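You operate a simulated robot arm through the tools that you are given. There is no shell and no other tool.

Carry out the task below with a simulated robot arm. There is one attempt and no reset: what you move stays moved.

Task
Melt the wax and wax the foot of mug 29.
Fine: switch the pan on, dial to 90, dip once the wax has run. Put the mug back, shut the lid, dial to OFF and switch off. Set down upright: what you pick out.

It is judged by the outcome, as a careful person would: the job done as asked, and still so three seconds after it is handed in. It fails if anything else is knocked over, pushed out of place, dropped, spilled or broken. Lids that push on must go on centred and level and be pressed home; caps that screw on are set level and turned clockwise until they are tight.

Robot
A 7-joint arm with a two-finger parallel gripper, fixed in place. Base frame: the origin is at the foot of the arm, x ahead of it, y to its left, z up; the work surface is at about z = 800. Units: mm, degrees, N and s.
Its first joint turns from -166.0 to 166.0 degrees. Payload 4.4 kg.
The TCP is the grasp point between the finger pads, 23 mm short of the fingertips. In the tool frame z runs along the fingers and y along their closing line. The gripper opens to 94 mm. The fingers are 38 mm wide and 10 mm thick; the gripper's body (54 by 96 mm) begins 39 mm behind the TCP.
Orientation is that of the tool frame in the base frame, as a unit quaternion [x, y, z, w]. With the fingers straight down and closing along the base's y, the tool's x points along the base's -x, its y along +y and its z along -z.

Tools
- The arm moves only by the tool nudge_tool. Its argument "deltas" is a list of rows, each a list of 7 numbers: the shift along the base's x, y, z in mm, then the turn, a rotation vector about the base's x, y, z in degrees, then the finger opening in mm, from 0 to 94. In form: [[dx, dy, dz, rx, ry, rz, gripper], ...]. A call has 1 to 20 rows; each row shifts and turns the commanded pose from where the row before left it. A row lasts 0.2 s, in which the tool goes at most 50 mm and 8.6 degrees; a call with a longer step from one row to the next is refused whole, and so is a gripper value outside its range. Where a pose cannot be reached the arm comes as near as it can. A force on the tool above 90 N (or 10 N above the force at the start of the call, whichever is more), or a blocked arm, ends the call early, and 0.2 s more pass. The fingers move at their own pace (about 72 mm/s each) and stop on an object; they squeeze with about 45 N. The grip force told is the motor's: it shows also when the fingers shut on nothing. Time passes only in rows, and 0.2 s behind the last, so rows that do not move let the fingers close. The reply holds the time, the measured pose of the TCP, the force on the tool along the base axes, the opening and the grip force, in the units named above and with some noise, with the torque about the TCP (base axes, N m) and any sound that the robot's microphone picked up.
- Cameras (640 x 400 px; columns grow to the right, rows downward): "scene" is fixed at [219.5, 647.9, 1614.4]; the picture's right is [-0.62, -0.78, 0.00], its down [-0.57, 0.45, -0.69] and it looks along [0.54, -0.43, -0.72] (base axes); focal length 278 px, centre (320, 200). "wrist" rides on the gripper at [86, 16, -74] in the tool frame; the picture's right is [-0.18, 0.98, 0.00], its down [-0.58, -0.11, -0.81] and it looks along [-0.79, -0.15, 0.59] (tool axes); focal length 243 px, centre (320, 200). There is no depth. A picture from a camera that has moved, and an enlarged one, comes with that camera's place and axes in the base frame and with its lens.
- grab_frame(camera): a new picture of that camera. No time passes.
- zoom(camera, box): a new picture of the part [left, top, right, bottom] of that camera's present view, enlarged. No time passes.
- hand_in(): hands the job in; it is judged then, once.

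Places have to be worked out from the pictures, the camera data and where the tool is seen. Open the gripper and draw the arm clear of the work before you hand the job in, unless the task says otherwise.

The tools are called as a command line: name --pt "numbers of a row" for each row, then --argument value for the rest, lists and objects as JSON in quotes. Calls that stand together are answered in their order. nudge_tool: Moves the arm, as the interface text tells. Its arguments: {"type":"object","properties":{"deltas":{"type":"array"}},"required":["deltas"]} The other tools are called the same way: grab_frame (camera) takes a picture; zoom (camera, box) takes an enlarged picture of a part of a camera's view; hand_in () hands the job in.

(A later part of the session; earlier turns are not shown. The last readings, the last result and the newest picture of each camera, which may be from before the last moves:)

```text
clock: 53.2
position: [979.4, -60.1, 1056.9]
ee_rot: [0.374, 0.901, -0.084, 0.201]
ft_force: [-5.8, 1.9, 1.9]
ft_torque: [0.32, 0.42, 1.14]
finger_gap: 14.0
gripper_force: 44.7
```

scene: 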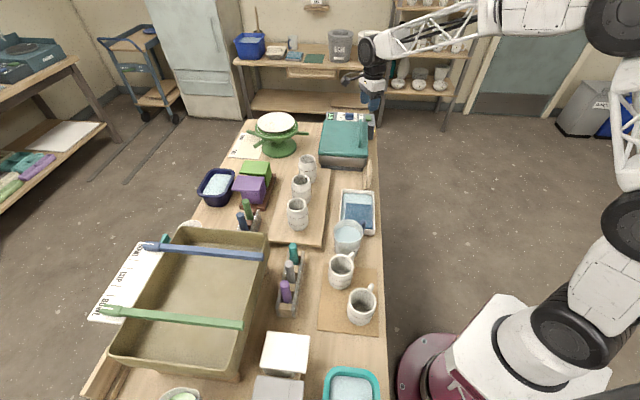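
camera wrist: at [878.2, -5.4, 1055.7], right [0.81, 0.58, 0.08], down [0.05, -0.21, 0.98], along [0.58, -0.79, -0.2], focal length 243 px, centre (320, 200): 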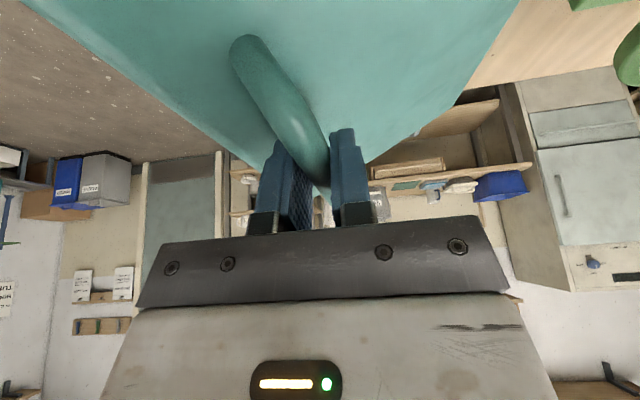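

nudge_tool --pt "4.9 4.9 3.0 0 0 0 5" --pt "5.0 5.0 2.8 0 0 0 5" --pt "5.1 5.1 2.4 0 0 0 5" --pt "5.15 5.15 2.2 0 0 0 5" --pt "5.2 5.2 1.8 0 0 0 5" --pt "5.3 5.3 1.5 0 0 0 5" --pt "5.3 5.3 1.2 0 0 0 5" --pt "5.3 5.3 0.8 0 0 0 5" --pt "0 0 0 0 0 0 5"

zoom --camera "scene" --box '[280, 50, 400, 180]'

grab_frame --camera "wrist"

```text
clock: 55.2
position: [1022.1, -19.2, 1075.1]
ee_rot: [0.375, 0.901, -0.082, 0.201]
ft_force: [0.6, -3.7, 18.3]
ft_torque: [-0.15, -0.22, 1.27]
finger_gap: 13.9
gripper_force: 45.5
```

```text
3.08 times, centred on (340, 115) of scene
camera zoom: at [219.5, 647.9, 1614.4], right [-0.62, -0.78, 0.0], down [-0.57, 0.45, -0.69], along [0.54, -0.43, -0.72], focal length 855 px, centre (258, 462)
```

zoom: 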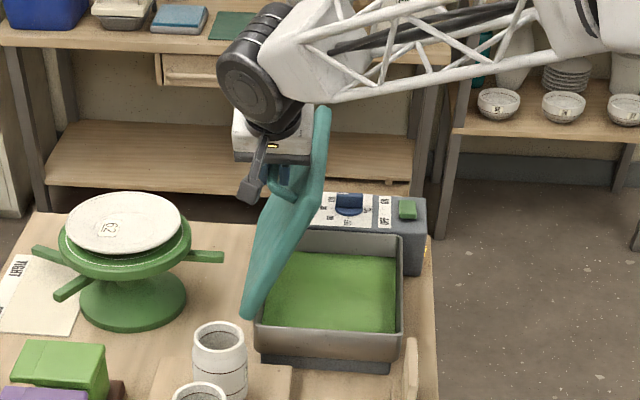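

```text
taken
camera wrist: at [954.2, 70.9, 1106.2], right [0.81, 0.58, 0.08], down [0.05, -0.21, 0.98], along [0.58, -0.79, -0.2], focal length 243 px, centre (320, 200)
```

wrist: 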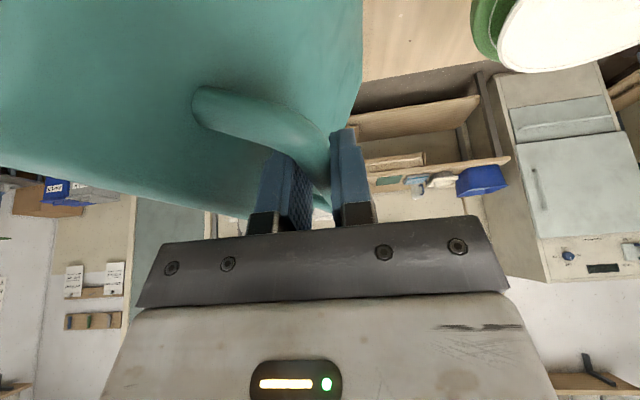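

Lid at ~70°, green wax visible and looking uniform. Continuing to 80°, with a touch of upward relief.

nudge_tool --pt "5.3 5.3 1.3 0 0 0 5" --pt "5.4 5.4 0.3 0 0 0 5" --pt "5.35 5.35 -0.2 0 0 0 5" --pt "5.35 5.35 -0.4 0 0 0 5" --pt "0 0 0 0 0 0 5"

grab_frame --camera "wrist"

```text
clock: 56.4
position: [1041.7, 2.2, 1075.6]
ee_rot: [0.374, 0.901, -0.083, 0.201]
ft_force: [10.3, -10.4, 10.1]
ft_torque: [0.09, 0.15, 1.29]
finger_gap: 14.2
gripper_force: 45.1
```

```text
taken
camera wrist: at [975.5, 92.1, 1106.5], right [0.81, 0.58, 0.08], down [0.05, -0.21, 0.98], along [0.58, -0.79, -0.2], focal length 243 px, centre (320, 200)
```

wrist: 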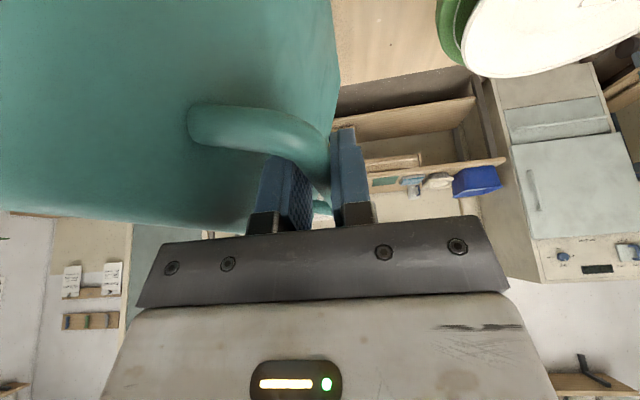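

The lid's front edge is getting close to the hand's front plate. I'll loosen slightly (bar rests on the inner finger), raise the tool 9 mm so the bar sits nearer the fingertips, and regrip.

nudge_tool --pt "0 0 0 0 0 0 20" --pt "0 0 3 0 0 0 20" --pt "0 0 3 0 0 0 20" --pt "0 0 3 0 0 0 20" --pt "0 0 0 0 0 0 20"

grab_frame --camera "wrist"

```text
clock: 57.6
position: [1043.8, 2.1, 1083.6]
ee_rot: [0.374, 0.902, -0.084, 0.2]
ft_force: [-0.7, -0.2, 0.0]
ft_torque: [-0.02, -0.01, -0.01]
finger_gap: 20.4
gripper_force: 0.3
```

```text
taken
camera wrist: at [976.4, 92.2, 1115.1], right [0.81, 0.58, 0.08], down [0.05, -0.21, 0.98], along [0.58, -0.79, -0.2], focal length 243 px, centre (320, 200)
```

wrist: 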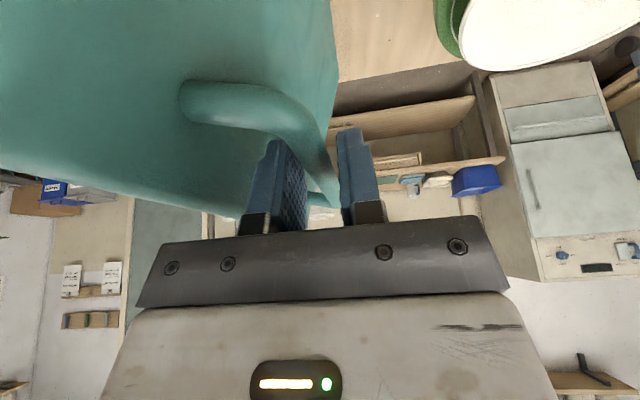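

Nothing is pressing now; the lid is holding its angle. With the bar loosely captured, I push on outward with the inner finger toward 90°+.

nudge_tool --pt "3.9 3.9 -0.3 0 0 0 20" --pt "3.9 3.9 -0.5 0 0 0 20" --pt "3.9 3.9 -0.7 0 0 0 20" --pt "3.9 3.9 -0.8 0 0 0 20" --pt "3.9 3.9 -1.0 0 0 0 20" --pt "3.9 3.9 -1.2 0 0 0 20" --pt "0 0 0 0 0 0 20"

grab_frame --camera "wrist"

zoom --camera "scene" --box '[260, 50, 400, 180]'

```text
clock: 59.2
position: [1066.9, 26.3, 1079.4]
ee_rot: [0.374, 0.901, -0.083, 0.201]
ft_force: [0.0, 0.0, 0.1]
ft_torque: [0.01, -0.01, -0.02]
finger_gap: 20.1
gripper_force: 0.0
```

```text
taken
camera wrist: at [999.1, 115.0, 1110.8], right [0.81, 0.58, 0.08], down [0.05, -0.21, 0.98], along [0.58, -0.79, -0.2], focal length 243 px, centre (320, 200)
```

wrist: 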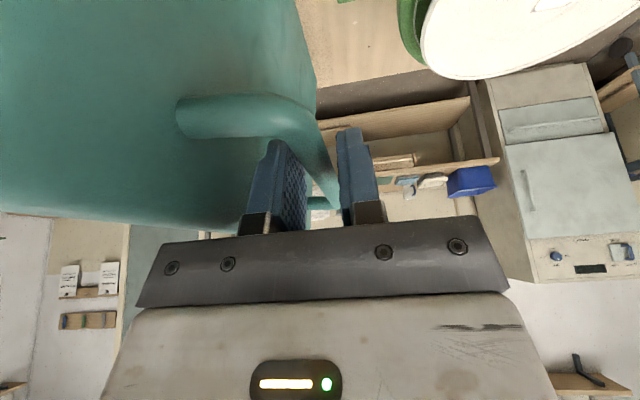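

```text
3.08 times, centred on (330, 115) of scene
camera zoom: at [219.5, 647.9, 1614.4], right [-0.62, -0.78, 0.0], down [-0.57, 0.45, -0.69], along [0.54, -0.43, -0.72], focal length 855 px, centre (289, 462)
```

zoom: 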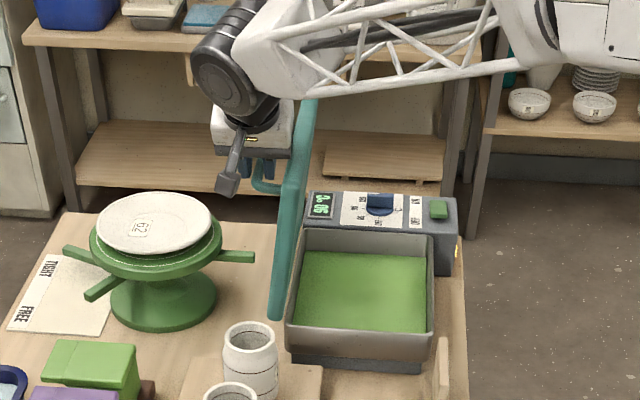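

Lid is about vertical. A bit further to pass over centre.

nudge_tool --pt "3.2 3.2 -0.8 0 0 0 20" --pt "3.2 3.2 -0.8 0 0 0 20" --pt "3.2 3.2 -0.8 0 0 0 20" --pt "3.2 3.2 -0.8 0 0 0 20" --pt "0 0 0 0 0 0 20"

grab_frame --camera "wrist"

zoom --camera "scene" --box '[260, 50, 400, 180]'

```text
clock: 60.4
position: [1079.2, 37.0, 1076.0]
ee_rot: [0.374, 0.902, -0.083, 0.2]
ft_force: [0.7, -0.2, -0.3]
ft_torque: [0.01, 0.01, 0.01]
finger_gap: 20.2
gripper_force: 0.2
```

```text
taken
camera wrist: at [1012.3, 127.4, 1107.4], right [0.81, 0.58, 0.08], down [0.05, -0.21, 0.98], along [0.58, -0.79, -0.2], focal length 243 px, centre (320, 200)
```

wrist: 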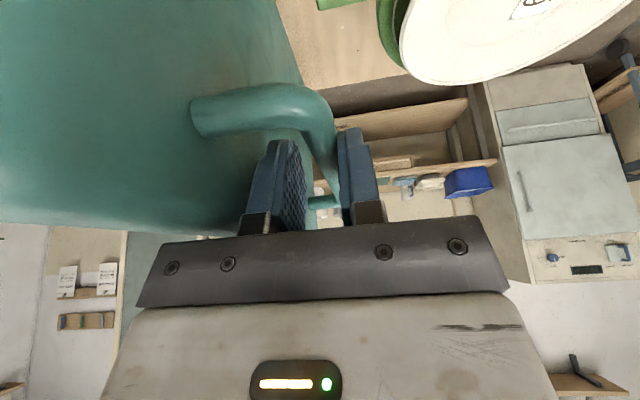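

```text
3.08 times, centred on (330, 115) of scene
camera zoom: at [219.5, 647.9, 1614.4], right [-0.62, -0.78, 0.0], down [-0.57, 0.45, -0.69], along [0.54, -0.43, -0.72], focal length 855 px, centre (289, 462)
```

zoom: 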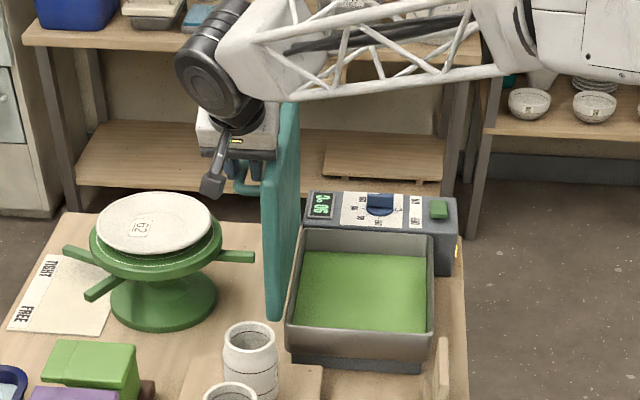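

zoom --camera "wrist" --box '[170, 60, 420, 240]'

nudge_tool --pt "3.2 3.2 -1.0 0 0 0 20" --pt "3.2 3.2 -1.0 0 0 0 20" --pt "0 0 0 0 0 0 20"

zoom --camera "wrist" --box '[170, 60, 420, 240]'

```text
2.22 times, centred on (295, 150) of wrist
camera zoom: at [1012.3, 127.4, 1107.4], right [0.81, 0.58, 0.08], down [0.05, -0.21, 0.98], along [0.58, -0.79, -0.2], focal length 539 px, centre (376, 311)
```

zoom: 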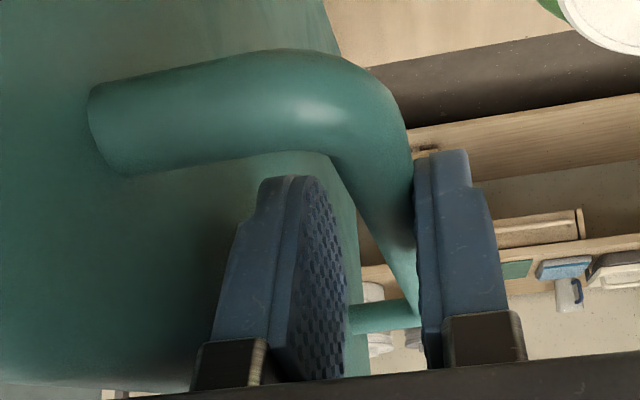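

```text
clock: 61.2
position: [1085.0, 44.3, 1073.1]
ee_rot: [0.374, 0.902, -0.083, 0.2]
ft_force: [0.3, 0.9, 0.3]
ft_torque: [-0.01, -0.02, 0.0]
finger_gap: 20.3
gripper_force: 0.2
```

```text
2.22 times, centred on (295, 150) of wrist
camera zoom: at [1018.5, 134.4, 1105.7], right [0.81, 0.58, 0.08], down [0.05, -0.21, 0.98], along [0.58, -0.79, -0.2], focal length 539 px, centre (376, 311)
```

zoom: 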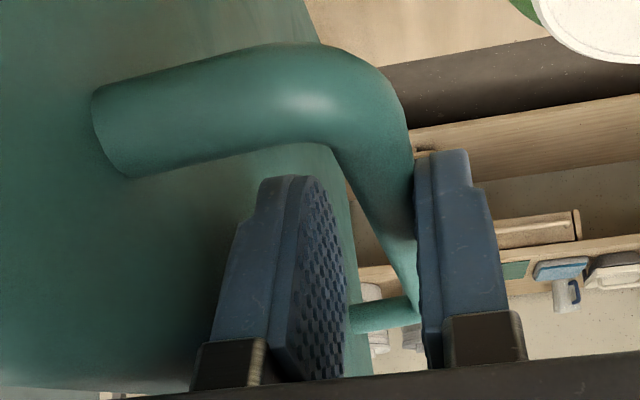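

The bar now rests on the outer finger: the lid is past centre and leaning open, so I follow it gently toward its stop.

nudge_tool --pt "3.5 3.5 -2.0 0 0 0 20" --pt "3.5 3.5 -2.2 0 0 0 20" --pt "0 0 0 0 0 0 20"

zoom --camera "wrist" --box '[170, 60, 420, 240]'

zoom --camera "scene" --box '[260, 50, 400, 180]'

```text
clock: 62.0
position: [1092.0, 53.7, 1071.5]
ee_rot: [0.374, 0.902, -0.082, 0.201]
ft_force: [4.0, -0.7, 14.0]
ft_torque: [-0.02, 0.96, 0.1]
finger_gap: 20.0
gripper_force: 0.1
```

```text
2.22 times, centred on (295, 150) of wrist
camera zoom: at [1025.0, 142.0, 1103.2], right [0.81, 0.58, 0.08], down [0.05, -0.21, 0.98], along [0.58, -0.79, -0.2], focal length 539 px, centre (376, 311)
```

zoom: 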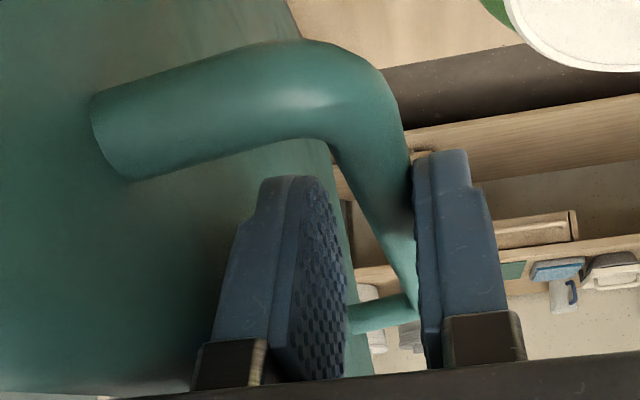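

```text
3.08 times, centred on (330, 115) of scene
camera zoom: at [219.5, 647.9, 1614.4], right [-0.62, -0.78, 0.0], down [-0.57, 0.45, -0.69], along [0.54, -0.43, -0.72], focal length 855 px, centre (289, 462)
```

zoom: 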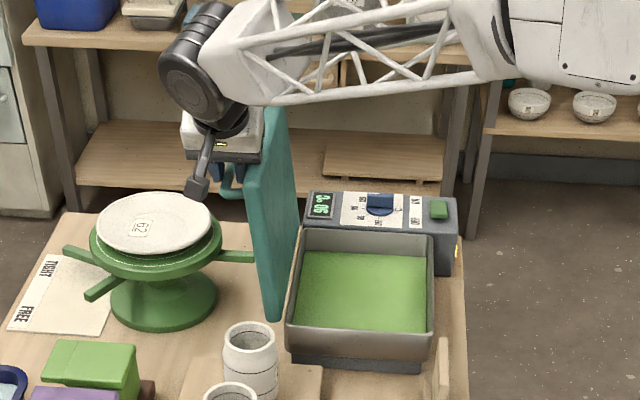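

The hand's plate just touched the lid's top edge (14 N up). I raise the tool to clear it; the lid keeps leaning on the outer finger.

nudge_tool --pt "0 0 3 0 0 0 20" --pt "0 0 2 0 0 0 20" --pt "2 2 0 0 0 0 20" --pt "2 2 0 0 0 0 20" --pt "0 0 0 0 0 0 20"

zoom --camera "wrist" --box '[170, 60, 420, 240]'

```text
clock: 63.2
position: [1095.9, 55.8, 1075.8]
ee_rot: [0.374, 0.902, -0.083, 0.2]
ft_force: [0.7, 1.2, -0.6]
ft_torque: [0.0, -0.03, -0.02]
finger_gap: 20.3
gripper_force: 0.6
```

```text
2.22 times, centred on (295, 150) of wrist
camera zoom: at [1028.9, 145.5, 1106.3], right [0.81, 0.58, 0.08], down [0.05, -0.21, 0.98], along [0.58, -0.79, -0.2], focal length 539 px, centre (376, 311)
```

zoom: 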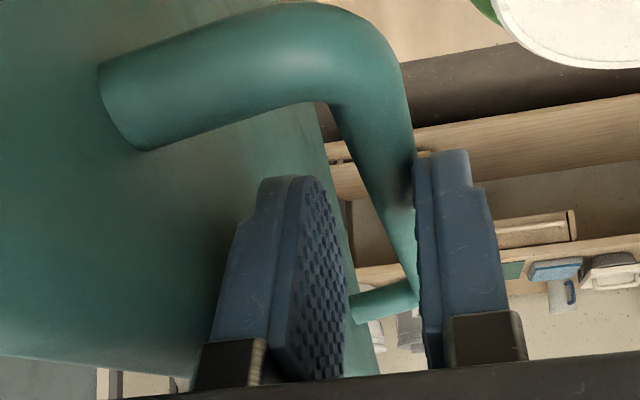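

The lid leans lightly on the outer finger at ~107°. I withdraw the fingers straight up so it can settle on its stop.

nudge_tool --pt "0 0 2 0 0 0 22" --pt "0 0 2 0 0 0 22" --pt "0 0 2 0 0 0 22" --pt "0 0 2 0 0 0 22" --pt "0 0 0 0 0 0 22"

zoom --camera "wrist" --box '[170, 60, 420, 240]'

zoom --camera "scene" --box '[260, 50, 400, 180]'

```text
clock: 64.4
position: [1097.4, 55.4, 1083.0]
ee_rot: [0.374, 0.902, -0.083, 0.201]
ft_force: [-0.1, 0.1, 0.1]
ft_torque: [-0.02, 0.0, 0.02]
finger_gap: 21.9
gripper_force: 0.0
```

```text
2.22 times, centred on (295, 150) of wrist
camera zoom: at [1029.8, 144.8, 1114.7], right [0.81, 0.58, 0.08], down [0.05, -0.21, 0.98], along [0.58, -0.79, -0.2], focal length 539 px, centre (376, 311)
```

zoom: 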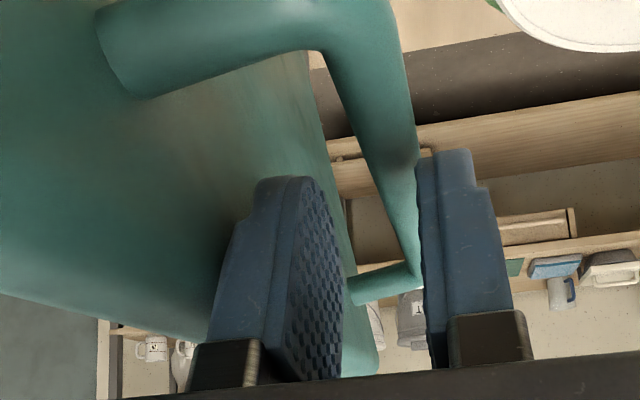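

```text
3.08 times, centred on (330, 115) of scene
camera zoom: at [219.5, 647.9, 1614.4], right [-0.62, -0.78, 0.0], down [-0.57, 0.45, -0.69], along [0.54, -0.43, -0.72], focal length 855 px, centre (289, 462)
```

zoom: 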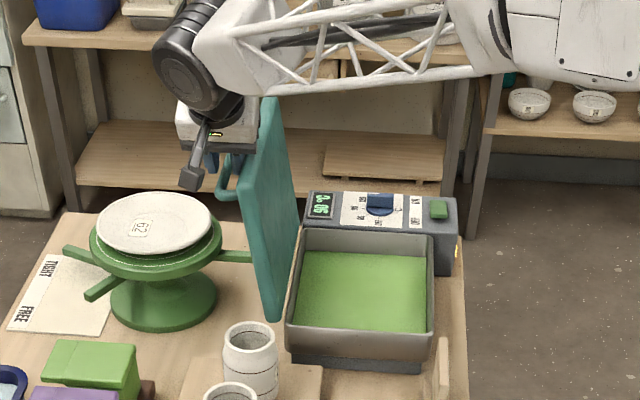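

nudge_tool --pt "0 0 3 0 0 0 24" --pt "0 0 3 0 0 0 26" --pt "0 0 3 0 0 0 28" --pt "0 0 3 0 0 0 30" --pt "0 0 0 0 0 0 30"

zoom --camera "wrist" --box '[170, 60, 420, 240]'

zoom --camera "scene" --box '[260, 50, 400, 180]'

```text
clock: 65.6
position: [1098.3, 55.6, 1095.3]
ee_rot: [0.374, 0.902, -0.082, 0.201]
ft_force: [0.3, 0.4, -1.2]
ft_torque: [-0.02, -0.02, 0.0]
finger_gap: 29.8
gripper_force: 0.2
```

```text
2.22 times, centred on (295, 150) of wrist
camera zoom: at [1029.9, 144.8, 1126.8], right [0.81, 0.58, 0.08], down [0.05, -0.21, 0.98], along [0.58, -0.79, -0.2], focal length 539 px, centre (376, 311)
```

zoom: 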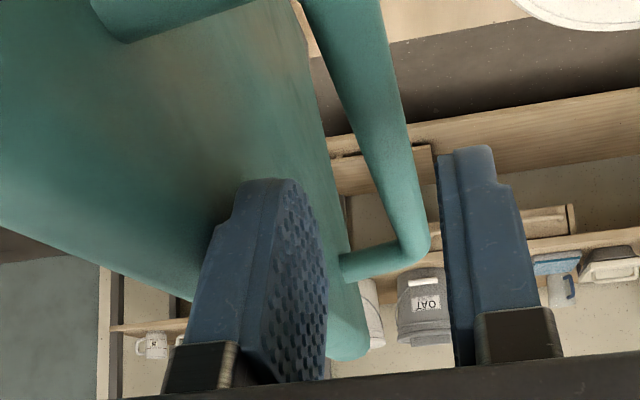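

```text
3.08 times, centred on (330, 115) of scene
camera zoom: at [219.5, 647.9, 1614.4], right [-0.62, -0.78, 0.0], down [-0.57, 0.45, -0.69], along [0.54, -0.43, -0.72], focal length 855 px, centre (289, 462)
```

zoom: 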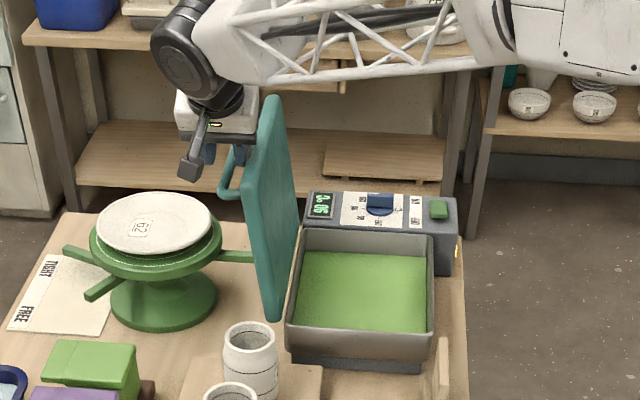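

The lid is resting open on its own. I withdraw upward and back toward the mugs, then inspect the wax.

nudge_tool --pt "0 0 20 0 0 0 40" --pt "0 0 25 0 0 0 60" --pt "0 0 25 0 0 0 80" --pt "-30 0 10 5.9 5.9 0 90" --pt "-40 5 5 5.9 5.9 0 90" --pt "-45 10 0 5.9 5.9 0 90" --pt "-45 10 0 0 0 0 90" --pt "-45 10 0 0 0 0 90" --pt "-45 10 0 0 0 0 90" --pt "-45 10 0 0 0 0 90"

zoom --camera "scene" --box '[290, 80, 400, 190]'

grab_frame --camera "scene"

```text
clock: 67.8
position: [802.4, 108.4, 1179.3]
ee_rot: [0.383, 0.924, -0.001, 0.0]
ft_force: [-1.1, 0.0, -0.1]
ft_torque: [0.02, -0.02, 0.0]
finger_gap: 90.0
gripper_force: 0.1
```

```text
3.64 times, centred on (345, 135) of scene
camera zoom: at [219.5, 647.9, 1614.4], right [-0.62, -0.78, 0.0], down [-0.57, 0.45, -0.69], along [0.54, -0.43, -0.72], focal length 1011 px, centre (229, 436)
```

zoom: 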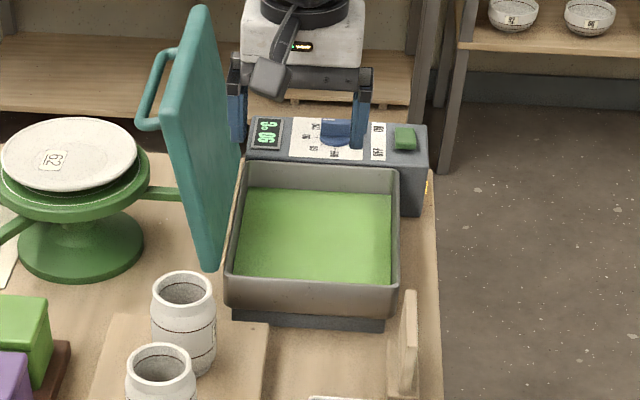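

```text
taken
```

scene: 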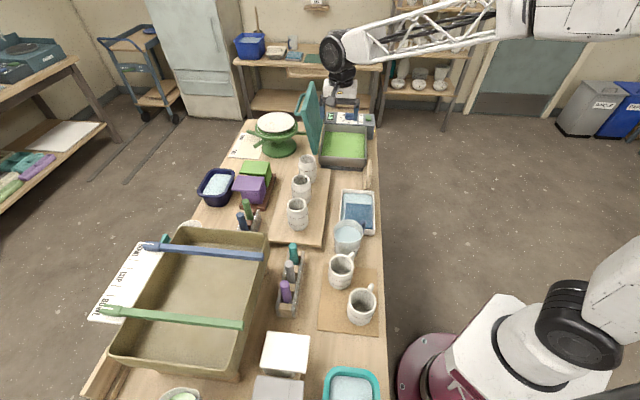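

grab_frame --camera "wrist"

zoom --camera "wrist" --box '[240, 60, 420, 220]'

```text
taken
camera wrist: at [750.6, 182.4, 1254.1], right [0.83, 0.56, 0.0], down [0.33, -0.49, 0.81], along [0.45, -0.67, -0.59], focal length 243 px, centre (320, 200)
```

wrist: 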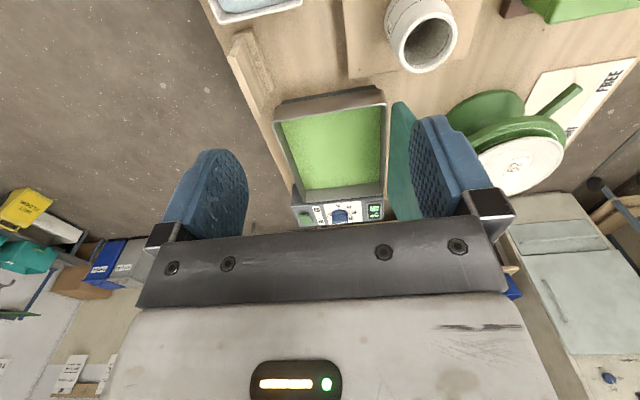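

```text
2.50 times, centred on (330, 140) of wrist
camera zoom: at [750.6, 182.4, 1254.1], right [0.83, 0.56, 0.0], down [0.33, -0.49, 0.81], along [0.45, -0.67, -0.59], focal length 606 px, centre (295, 350)
```

zoom: 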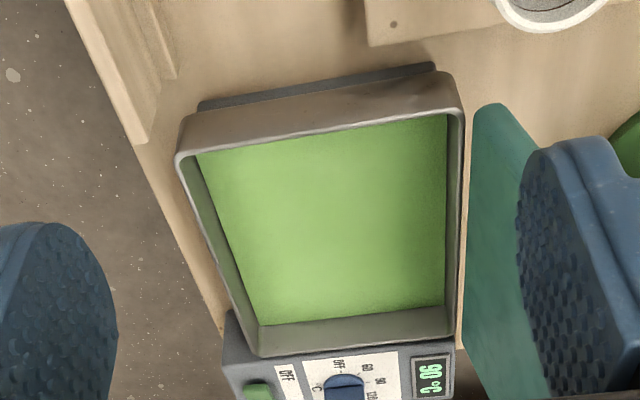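

The pan reads 90 °C; the wax surface (≈z 840) still looks matte, so it needs time. Meanwhile I go to hover above mug 29 at (508, 339), yawed so the fingers close across the handle direction (handle at azimuth ≈ -76°).

nudge_tool --pt "-29.4 23.1 -13 0 0 -3.1 94" --pt "-29.4 23.1 -13 0 0 -3.1 94" --pt "-29.4 23.1 -13 0 0 -3.1 94" --pt "-29.4 23.1 -13 0 0 -3.1 94" --pt "-29.4 23.1 -13 0 0 -3.1 94" --pt "-29.4 23.1 -13 0 0 -3.1 94" --pt "-29.4 23.1 -13 0 0 -3.1 94" --pt "-29.4 23.1 -13 0 0 -3.1 94" --pt "-29.4 23.1 -13 0 0 -3.1 94" --pt "-29.4 23.1 -13 0 0 -3.1 94" --pt "0 0 0 0 0 0 94"

grab_frame --camera "wrist"

zoom --camera "scene" --box '[270, 180, 420, 340]'

zoom --camera "scene" --box '[290, 80, 400, 190]'

```text
clock: 70.2
position: [507.5, 341.9, 1049.1]
ee_rot: [0.617, 0.787, 0.0, 0.0]
ft_force: [-0.7, 0.0, -0.8]
ft_torque: [0.0, -0.01, 0.0]
finger_gap: 94.0
gripper_force: 0.1
```

```text
taken
camera wrist: at [500.3, 430.3, 1124.8], right [1.0, 0.06, 0.0], down [0.03, -0.59, 0.81], along [0.05, -0.81, -0.59], focal length 243 px, centre (320, 200)
```

wrist: 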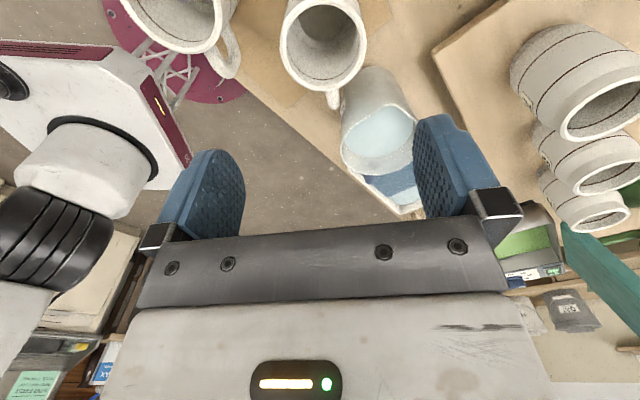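

```text
2.50 times, centred on (345, 260) of scene
camera zoom: at [219.5, 647.9, 1614.4], right [-0.62, -0.78, 0.0], down [-0.57, 0.45, -0.69], along [0.54, -0.43, -0.72], focal length 695 px, centre (258, 50)
```

zoom: 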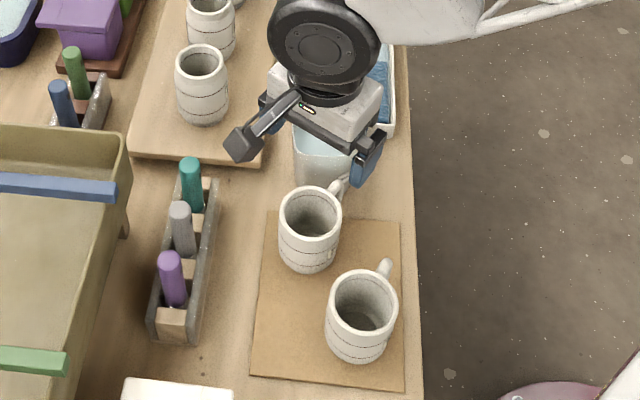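

```text
3.64 times, centred on (345, 135) of scene
camera zoom: at [219.5, 647.9, 1614.4], right [-0.62, -0.78, 0.0], down [-0.57, 0.45, -0.69], along [0.54, -0.43, -0.72], focal length 1011 px, centre (229, 436)
```

zoom: 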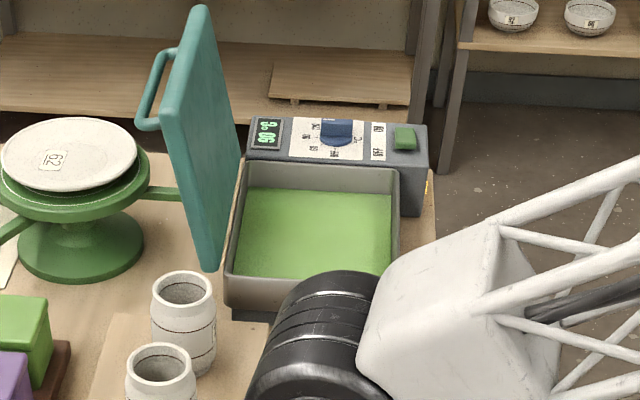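

zoom --camera "wrist" --box '[240, 0, 420, 120]'

zoom --camera "scene" --box '[320, 235, 380, 315]'

```text
3.33 times, centred on (330, 60) of wrist
camera zoom: at [500.3, 430.3, 1124.8], right [1.0, 0.06, 0.0], down [0.03, -0.59, 0.81], along [0.05, -0.81, -0.59], focal length 809 px, centre (287, 667)
```

zoom: 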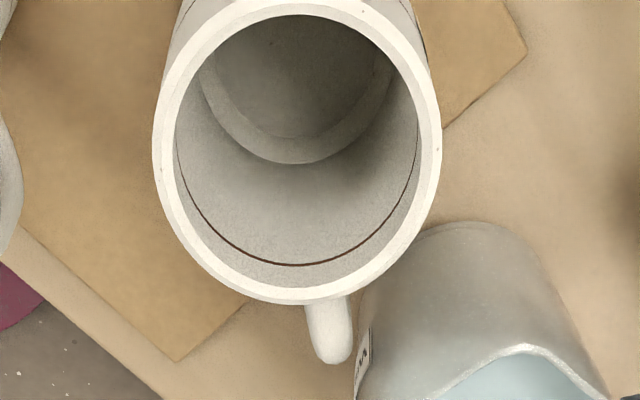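

```text
5.00 times, centred on (350, 275) of scene
camera zoom: at [219.5, 647.9, 1614.4], right [-0.62, -0.78, 0.0], down [-0.57, 0.45, -0.69], along [0.54, -0.43, -0.72], focal length 1390 px, centre (170, -175)
```

zoom: 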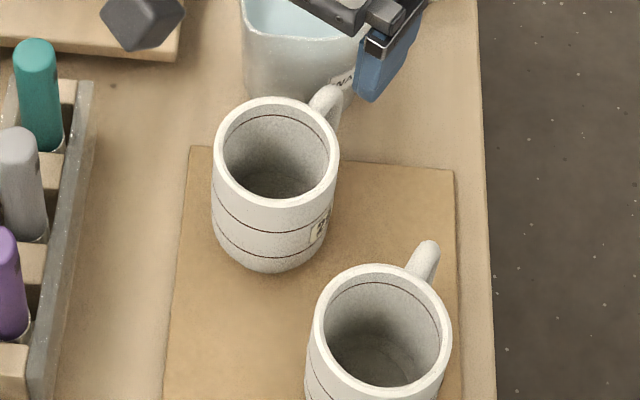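

Mug 29's rim centre refines to (509, 338.5) at z≈898, diameter ≈74 mm, handle at az -76°. I centre over it and descend with the gripper fully open.

nudge_tool --pt "1.5 -3.4 -20 0 0 0 94" --pt "0 0 -30 0 0 0 94" --pt "0 0 -30 0 0 0 94" --pt "0 0 -25 0 0 0 94" --pt "0 0 0 0 0 0 94"

grab_frame --camera "wrist"

zoom --camera "scene" --box '[300, 205, 390, 300]'

```text
clock: 71.4
position: [511.3, 337.7, 944.7]
ee_rot: [0.616, 0.788, 0.0, 0.0]
ft_force: [0.6, -0.2, 0.5]
ft_torque: [0.01, 0.01, -0.04]
finger_gap: 94.0
gripper_force: 0.0
```

```text
taken
camera wrist: at [504.0, 425.7, 1020.0], right [1.0, 0.06, 0.0], down [0.03, -0.59, 0.81], along [0.05, -0.81, -0.59], focal length 243 px, centre (320, 200)
```

wrist: 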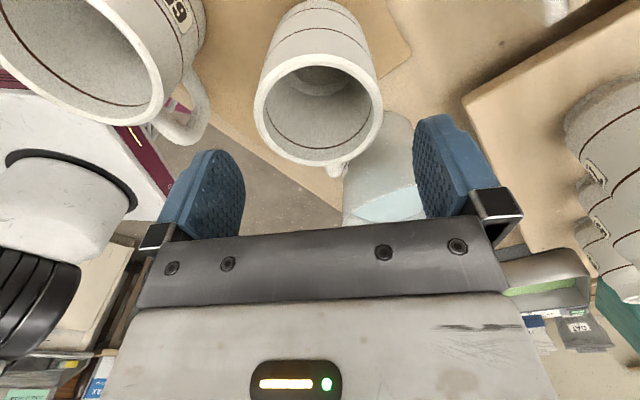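

```text
4.21 times, centred on (345, 252) of scene
camera zoom: at [219.5, 647.9, 1614.4], right [-0.62, -0.78, 0.0], down [-0.57, 0.45, -0.69], along [0.54, -0.43, -0.72], focal length 1170 px, centre (215, -21)
```

zoom: 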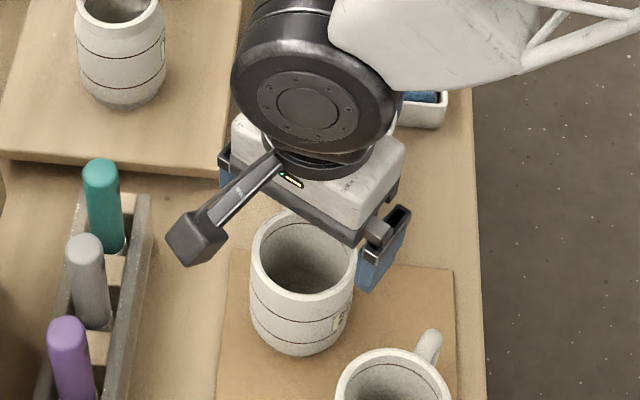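

Mug is centred between the fingers. Descend to straddle it.

nudge_tool --pt "-1 0.3 -15 0 0 0 94" --pt "0 0 -15 0 0 0 94" --pt "0 0 -12 0 0 0 94" --pt "0 0 -10 0 0 0 94" --pt "0 0 -8 0 0 0 94" --pt "0 0 0 0 0 0 94"

grab_frame --camera "wrist"

zoom --camera "scene" --box '[300, 205, 390, 300]'

```text
clock: 72.8
position: [508.1, 338.9, 884.1]
ee_rot: [0.616, 0.788, -0.001, 0.0]
ft_force: [0.2, -0.5, -0.1]
ft_torque: [0.01, -0.03, -0.05]
finger_gap: 94.1
gripper_force: 0.1
```

```text
taken
camera wrist: at [501.3, 426.9, 959.5], right [1.0, 0.06, 0.0], down [0.03, -0.59, 0.81], along [0.05, -0.81, -0.59], focal length 243 px, centre (320, 200)
```

wrist: 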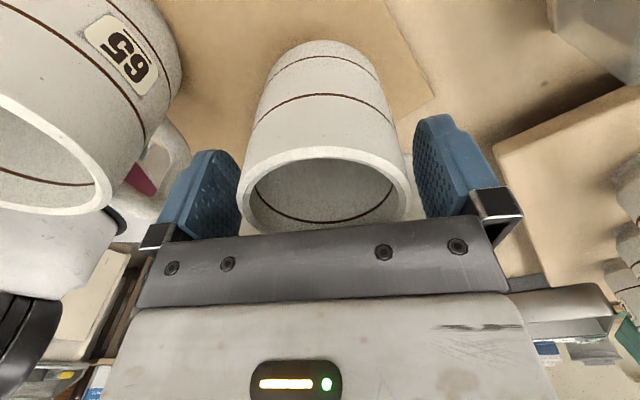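

```text
4.21 times, centred on (345, 252) of scene
camera zoom: at [219.5, 647.9, 1614.4], right [-0.62, -0.78, 0.0], down [-0.57, 0.45, -0.69], along [0.54, -0.43, -0.72], focal length 1170 px, centre (215, -21)
```

zoom: 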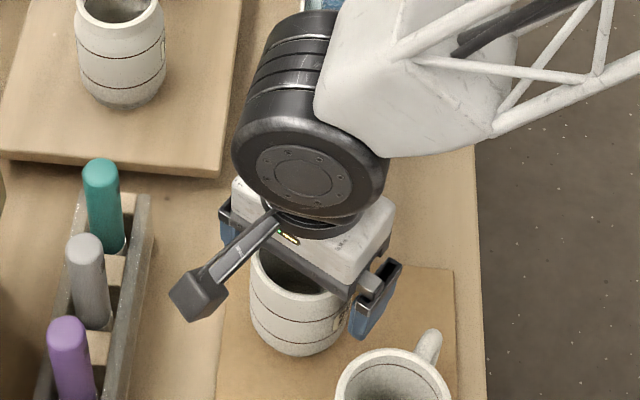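

nudge_tool --pt "1.2 0.2 0 0 0 0 88" --pt "0 0 0 0 0 0 80" --pt "0 0 0 0 0 0 74" --pt "0 0 0 0 0 0 68" --pt "0 0 0 0 0 0 60" --pt "0 0 0 0 0 0 60"

grab_frame --camera "wrist"

```text
clock: 74.2
position: [508.5, 339.0, 885.0]
ee_rot: [0.616, 0.788, 0.0, 0.0]
ft_force: [1.2, 0.5, 0.7]
ft_torque: [0.04, -0.06, -0.03]
finger_gap: 70.5
gripper_force: 44.8
```

```text
taken
camera wrist: at [502.7, 427.2, 959.4], right [1.0, 0.06, 0.0], down [0.03, -0.59, 0.81], along [0.05, -0.81, -0.59], focal length 243 px, centre (320, 200)
```

wrist: 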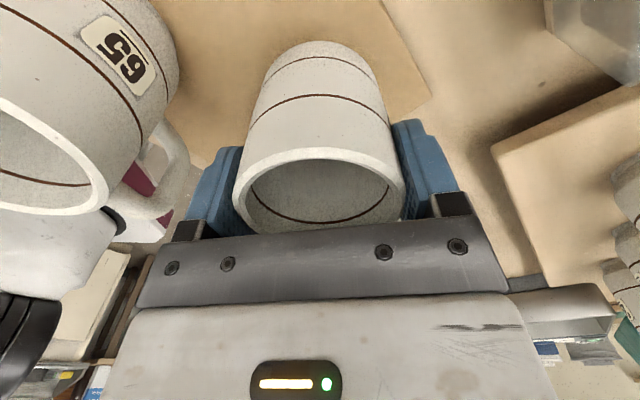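

Mug gripped (70.5 mm, 45 N) at TCP (508.5, 339.0, 885.0) — that's the spot to return it to. Before lifting I check the wax.

zoom --camera "scene" --box '[290, 80, 400, 190]'

zoom --camera "scene" --box '[312, 120, 372, 170]'

```text
3.64 times, centred on (345, 135) of scene
camera zoom: at [219.5, 647.9, 1614.4], right [-0.62, -0.78, 0.0], down [-0.57, 0.45, -0.69], along [0.54, -0.43, -0.72], focal length 1011 px, centre (229, 436)
```

zoom: 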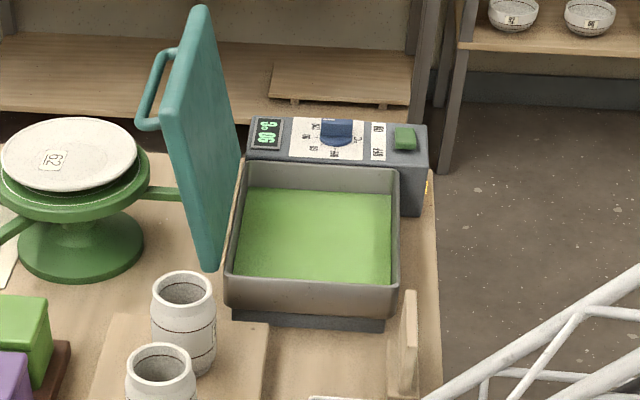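

```text
8.00 times, centred on (342, 145) of scene
camera zoom: at [219.5, 647.9, 1614.4], right [-0.62, -0.78, 0.0], down [-0.57, 0.45, -0.69], along [0.54, -0.43, -0.72], focal length 2223 px, centre (144, 640)
```

zoom: 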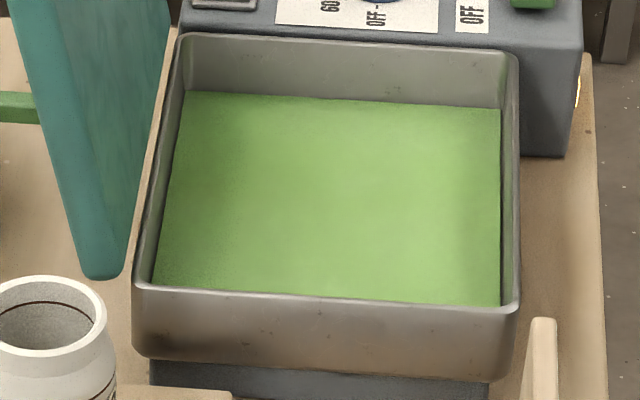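

The wax still looks like it did; the heater reads 90 °C. I lift the mug straight up, clear of the jug, and carry it high (bottom ≈ 950) to above the pan, yaw unchanged.

nudge_tool --pt "0 0 5 0 0 0 60" --pt "0 0 10 0 0 0 60" --pt "0 0 20 0 0 0 60" --pt "0 0 30 0 0 0 60" --pt "0 0 30 0 0 0 60" --pt "0 0 30 0 0 0 60" --pt "0 0 20 0 0 0 60"

grab_frame --camera "scene"

grab_frame --camera "wrist"

```text
clock: 75.8
position: [509.0, 340.7, 1028.6]
ee_rot: [0.616, 0.787, -0.001, 0.001]
ft_force: [-0.3, -0.5, -3.2]
ft_torque: [-0.02, -0.01, 0.03]
finger_gap: 70.0
gripper_force: 45.1
```

```text
taken
```

scene: 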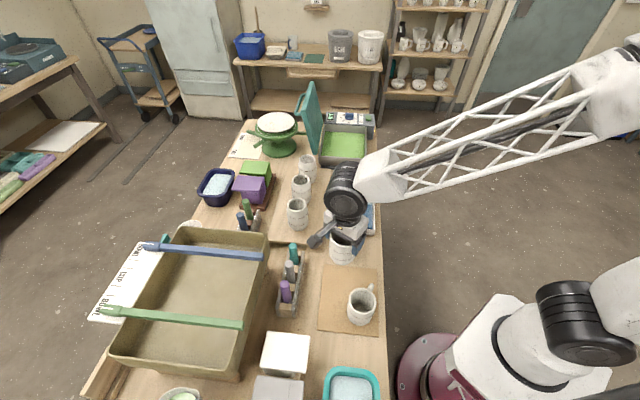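

```text
taken
camera wrist: at [503.7, 427.8, 1104.6], right [1.0, 0.06, 0.0], down [0.04, -0.59, 0.81], along [0.05, -0.81, -0.59], focal length 243 px, centre (320, 200)
```

wrist: 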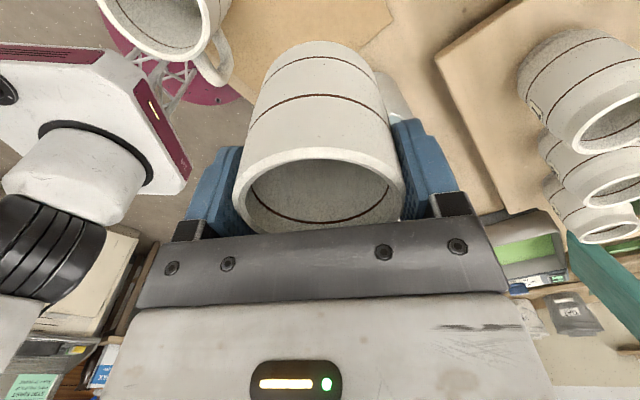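

Mug held securely (≈3 N). Carrying it over to above the pan at (951, -88).

nudge_tool --pt "15 -14 1 0 0 0 60" --pt "24.5 -24 0 0 0 0 60" --pt "24.5 -24 0 0 0 0 60" --pt "24.5 -24 0 0 0 0 60" --pt "24.5 -24 0 0 0 0 60" --pt "24.5 -24 0 0 0 0 60" --pt "24.5 -24 0 0 0 0 60" --pt "24.5 -24 0 0 0 0 60" --pt "24.5 -24 0 0 0 0 60" --pt "24.5 -24 0 0 0 0 60" --pt "24.5 -24 0 0 0 0 60" --pt "24.5 -24 0 0 0 0 60" --pt "24.5 -24 0 0 0 0 60" --pt "24.5 -24 0 0 0 0 60" --pt "24.5 -24 0 0 0 0 60" --pt "24.5 -24 0 0 0 0 60" --pt "24.5 -24 0 0 0 0 60" --pt "24.5 -24 0 0 0 0 60" --pt "10.5 -7 0 0 0 0 60"

grab_frame --camera "wrist"

zoom --camera "scene" --box '[290, 80, 400, 190]'

```text
clock: 79.8
position: [952.1, -91.3, 1031.2]
ee_rot: [0.617, 0.787, 0.0, 0.0]
ft_force: [-0.2, -0.5, -2.9]
ft_torque: [0.01, -0.01, -0.01]
finger_gap: 70.0
gripper_force: 44.9
```

```text
taken
camera wrist: at [945.1, -3.6, 1106.4], right [1.0, 0.06, 0.0], down [0.03, -0.59, 0.81], along [0.05, -0.81, -0.59], focal length 243 px, centre (320, 200)
```

wrist: 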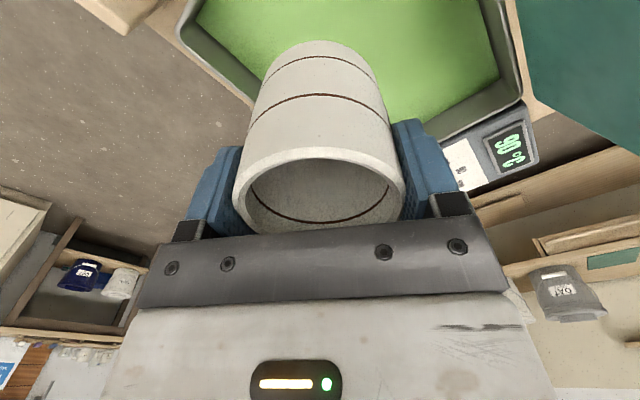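

```text
3.64 times, centred on (345, 135) of scene
camera zoom: at [219.5, 647.9, 1614.4], right [-0.62, -0.78, 0.0], down [-0.57, 0.45, -0.69], along [0.54, -0.43, -0.72], focal length 1011 px, centre (229, 436)
```

zoom: 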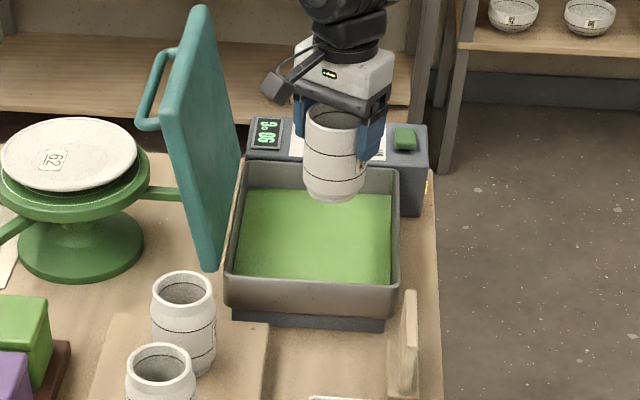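

zoom --camera "wrist" --box '[180, 0, 540, 150]'

nudge_tool --pt "0 0 0 0 0 0 60" --pt "0 0 0 0 0 0 60" --pt "0 0 0 0 0 0 60" --pt "0 0 0 0 0 0 60" --pt "0 0 0 0 0 0 60" --pt "0 0 0 0 0 0 60" --pt "0 0 0 0 0 0 60" --pt "0 0 0 0 0 0 60" --pt "0 0 0 0 0 0 60" --pt "0 0 0 0 0 0 60" --pt "0 0 0 0 0 0 60" --pt "0 0 0 0 0 0 60" --pt "0 0 0 0 0 0 60" --pt "0 0 0 0 0 0 60" --pt "0 0 0 0 0 0 60" --pt "0 0 0 0 0 0 60" --pt "0 0 0 0 0 0 60" --pt "0 0 0 0 0 0 60" --pt "0 0 0 0 0 0 60" --pt "0 0 0 0 0 0 60"

zoom --camera "wrist" --box '[180, 0, 540, 150]'

zoom --camera "scene" --box '[312, 120, 372, 170]'

```text
1.78 times, centred on (360, 75) of wrist
camera zoom: at [945.1, -3.6, 1106.4], right [1.0, 0.06, 0.0], down [0.03, -0.59, 0.81], along [0.05, -0.81, -0.59], focal length 431 px, centre (249, 422)
```

zoom: 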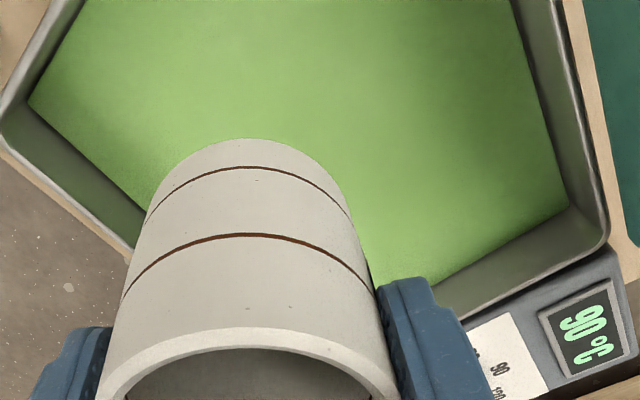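

```text
clock: 84.0
position: [951.3, -91.4, 1031.2]
ee_rot: [0.616, 0.788, 0.001, 0.0]
ft_force: [0.8, -0.2, -2.5]
ft_torque: [-0.02, -0.02, 0.01]
finger_gap: 70.3
gripper_force: 45.0
```

```text
1.78 times, centred on (360, 75) of wrist
camera zoom: at [944.9, -3.2, 1106.3], right [1.0, 0.06, 0.0], down [0.03, -0.59, 0.81], along [0.05, -0.81, -0.59], focal length 431 px, centre (249, 422)
```

zoom: 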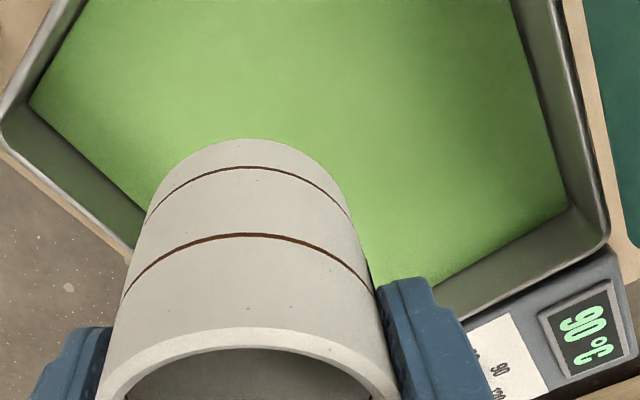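

```text
8.00 times, centred on (342, 145) of scene
camera zoom: at [219.5, 647.9, 1614.4], right [-0.62, -0.78, 0.0], down [-0.57, 0.45, -0.69], along [0.54, -0.43, -0.72], focal length 2223 px, centre (144, 640)
```

zoom: 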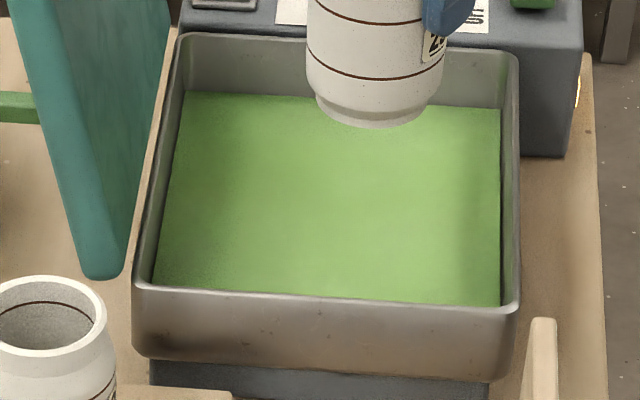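

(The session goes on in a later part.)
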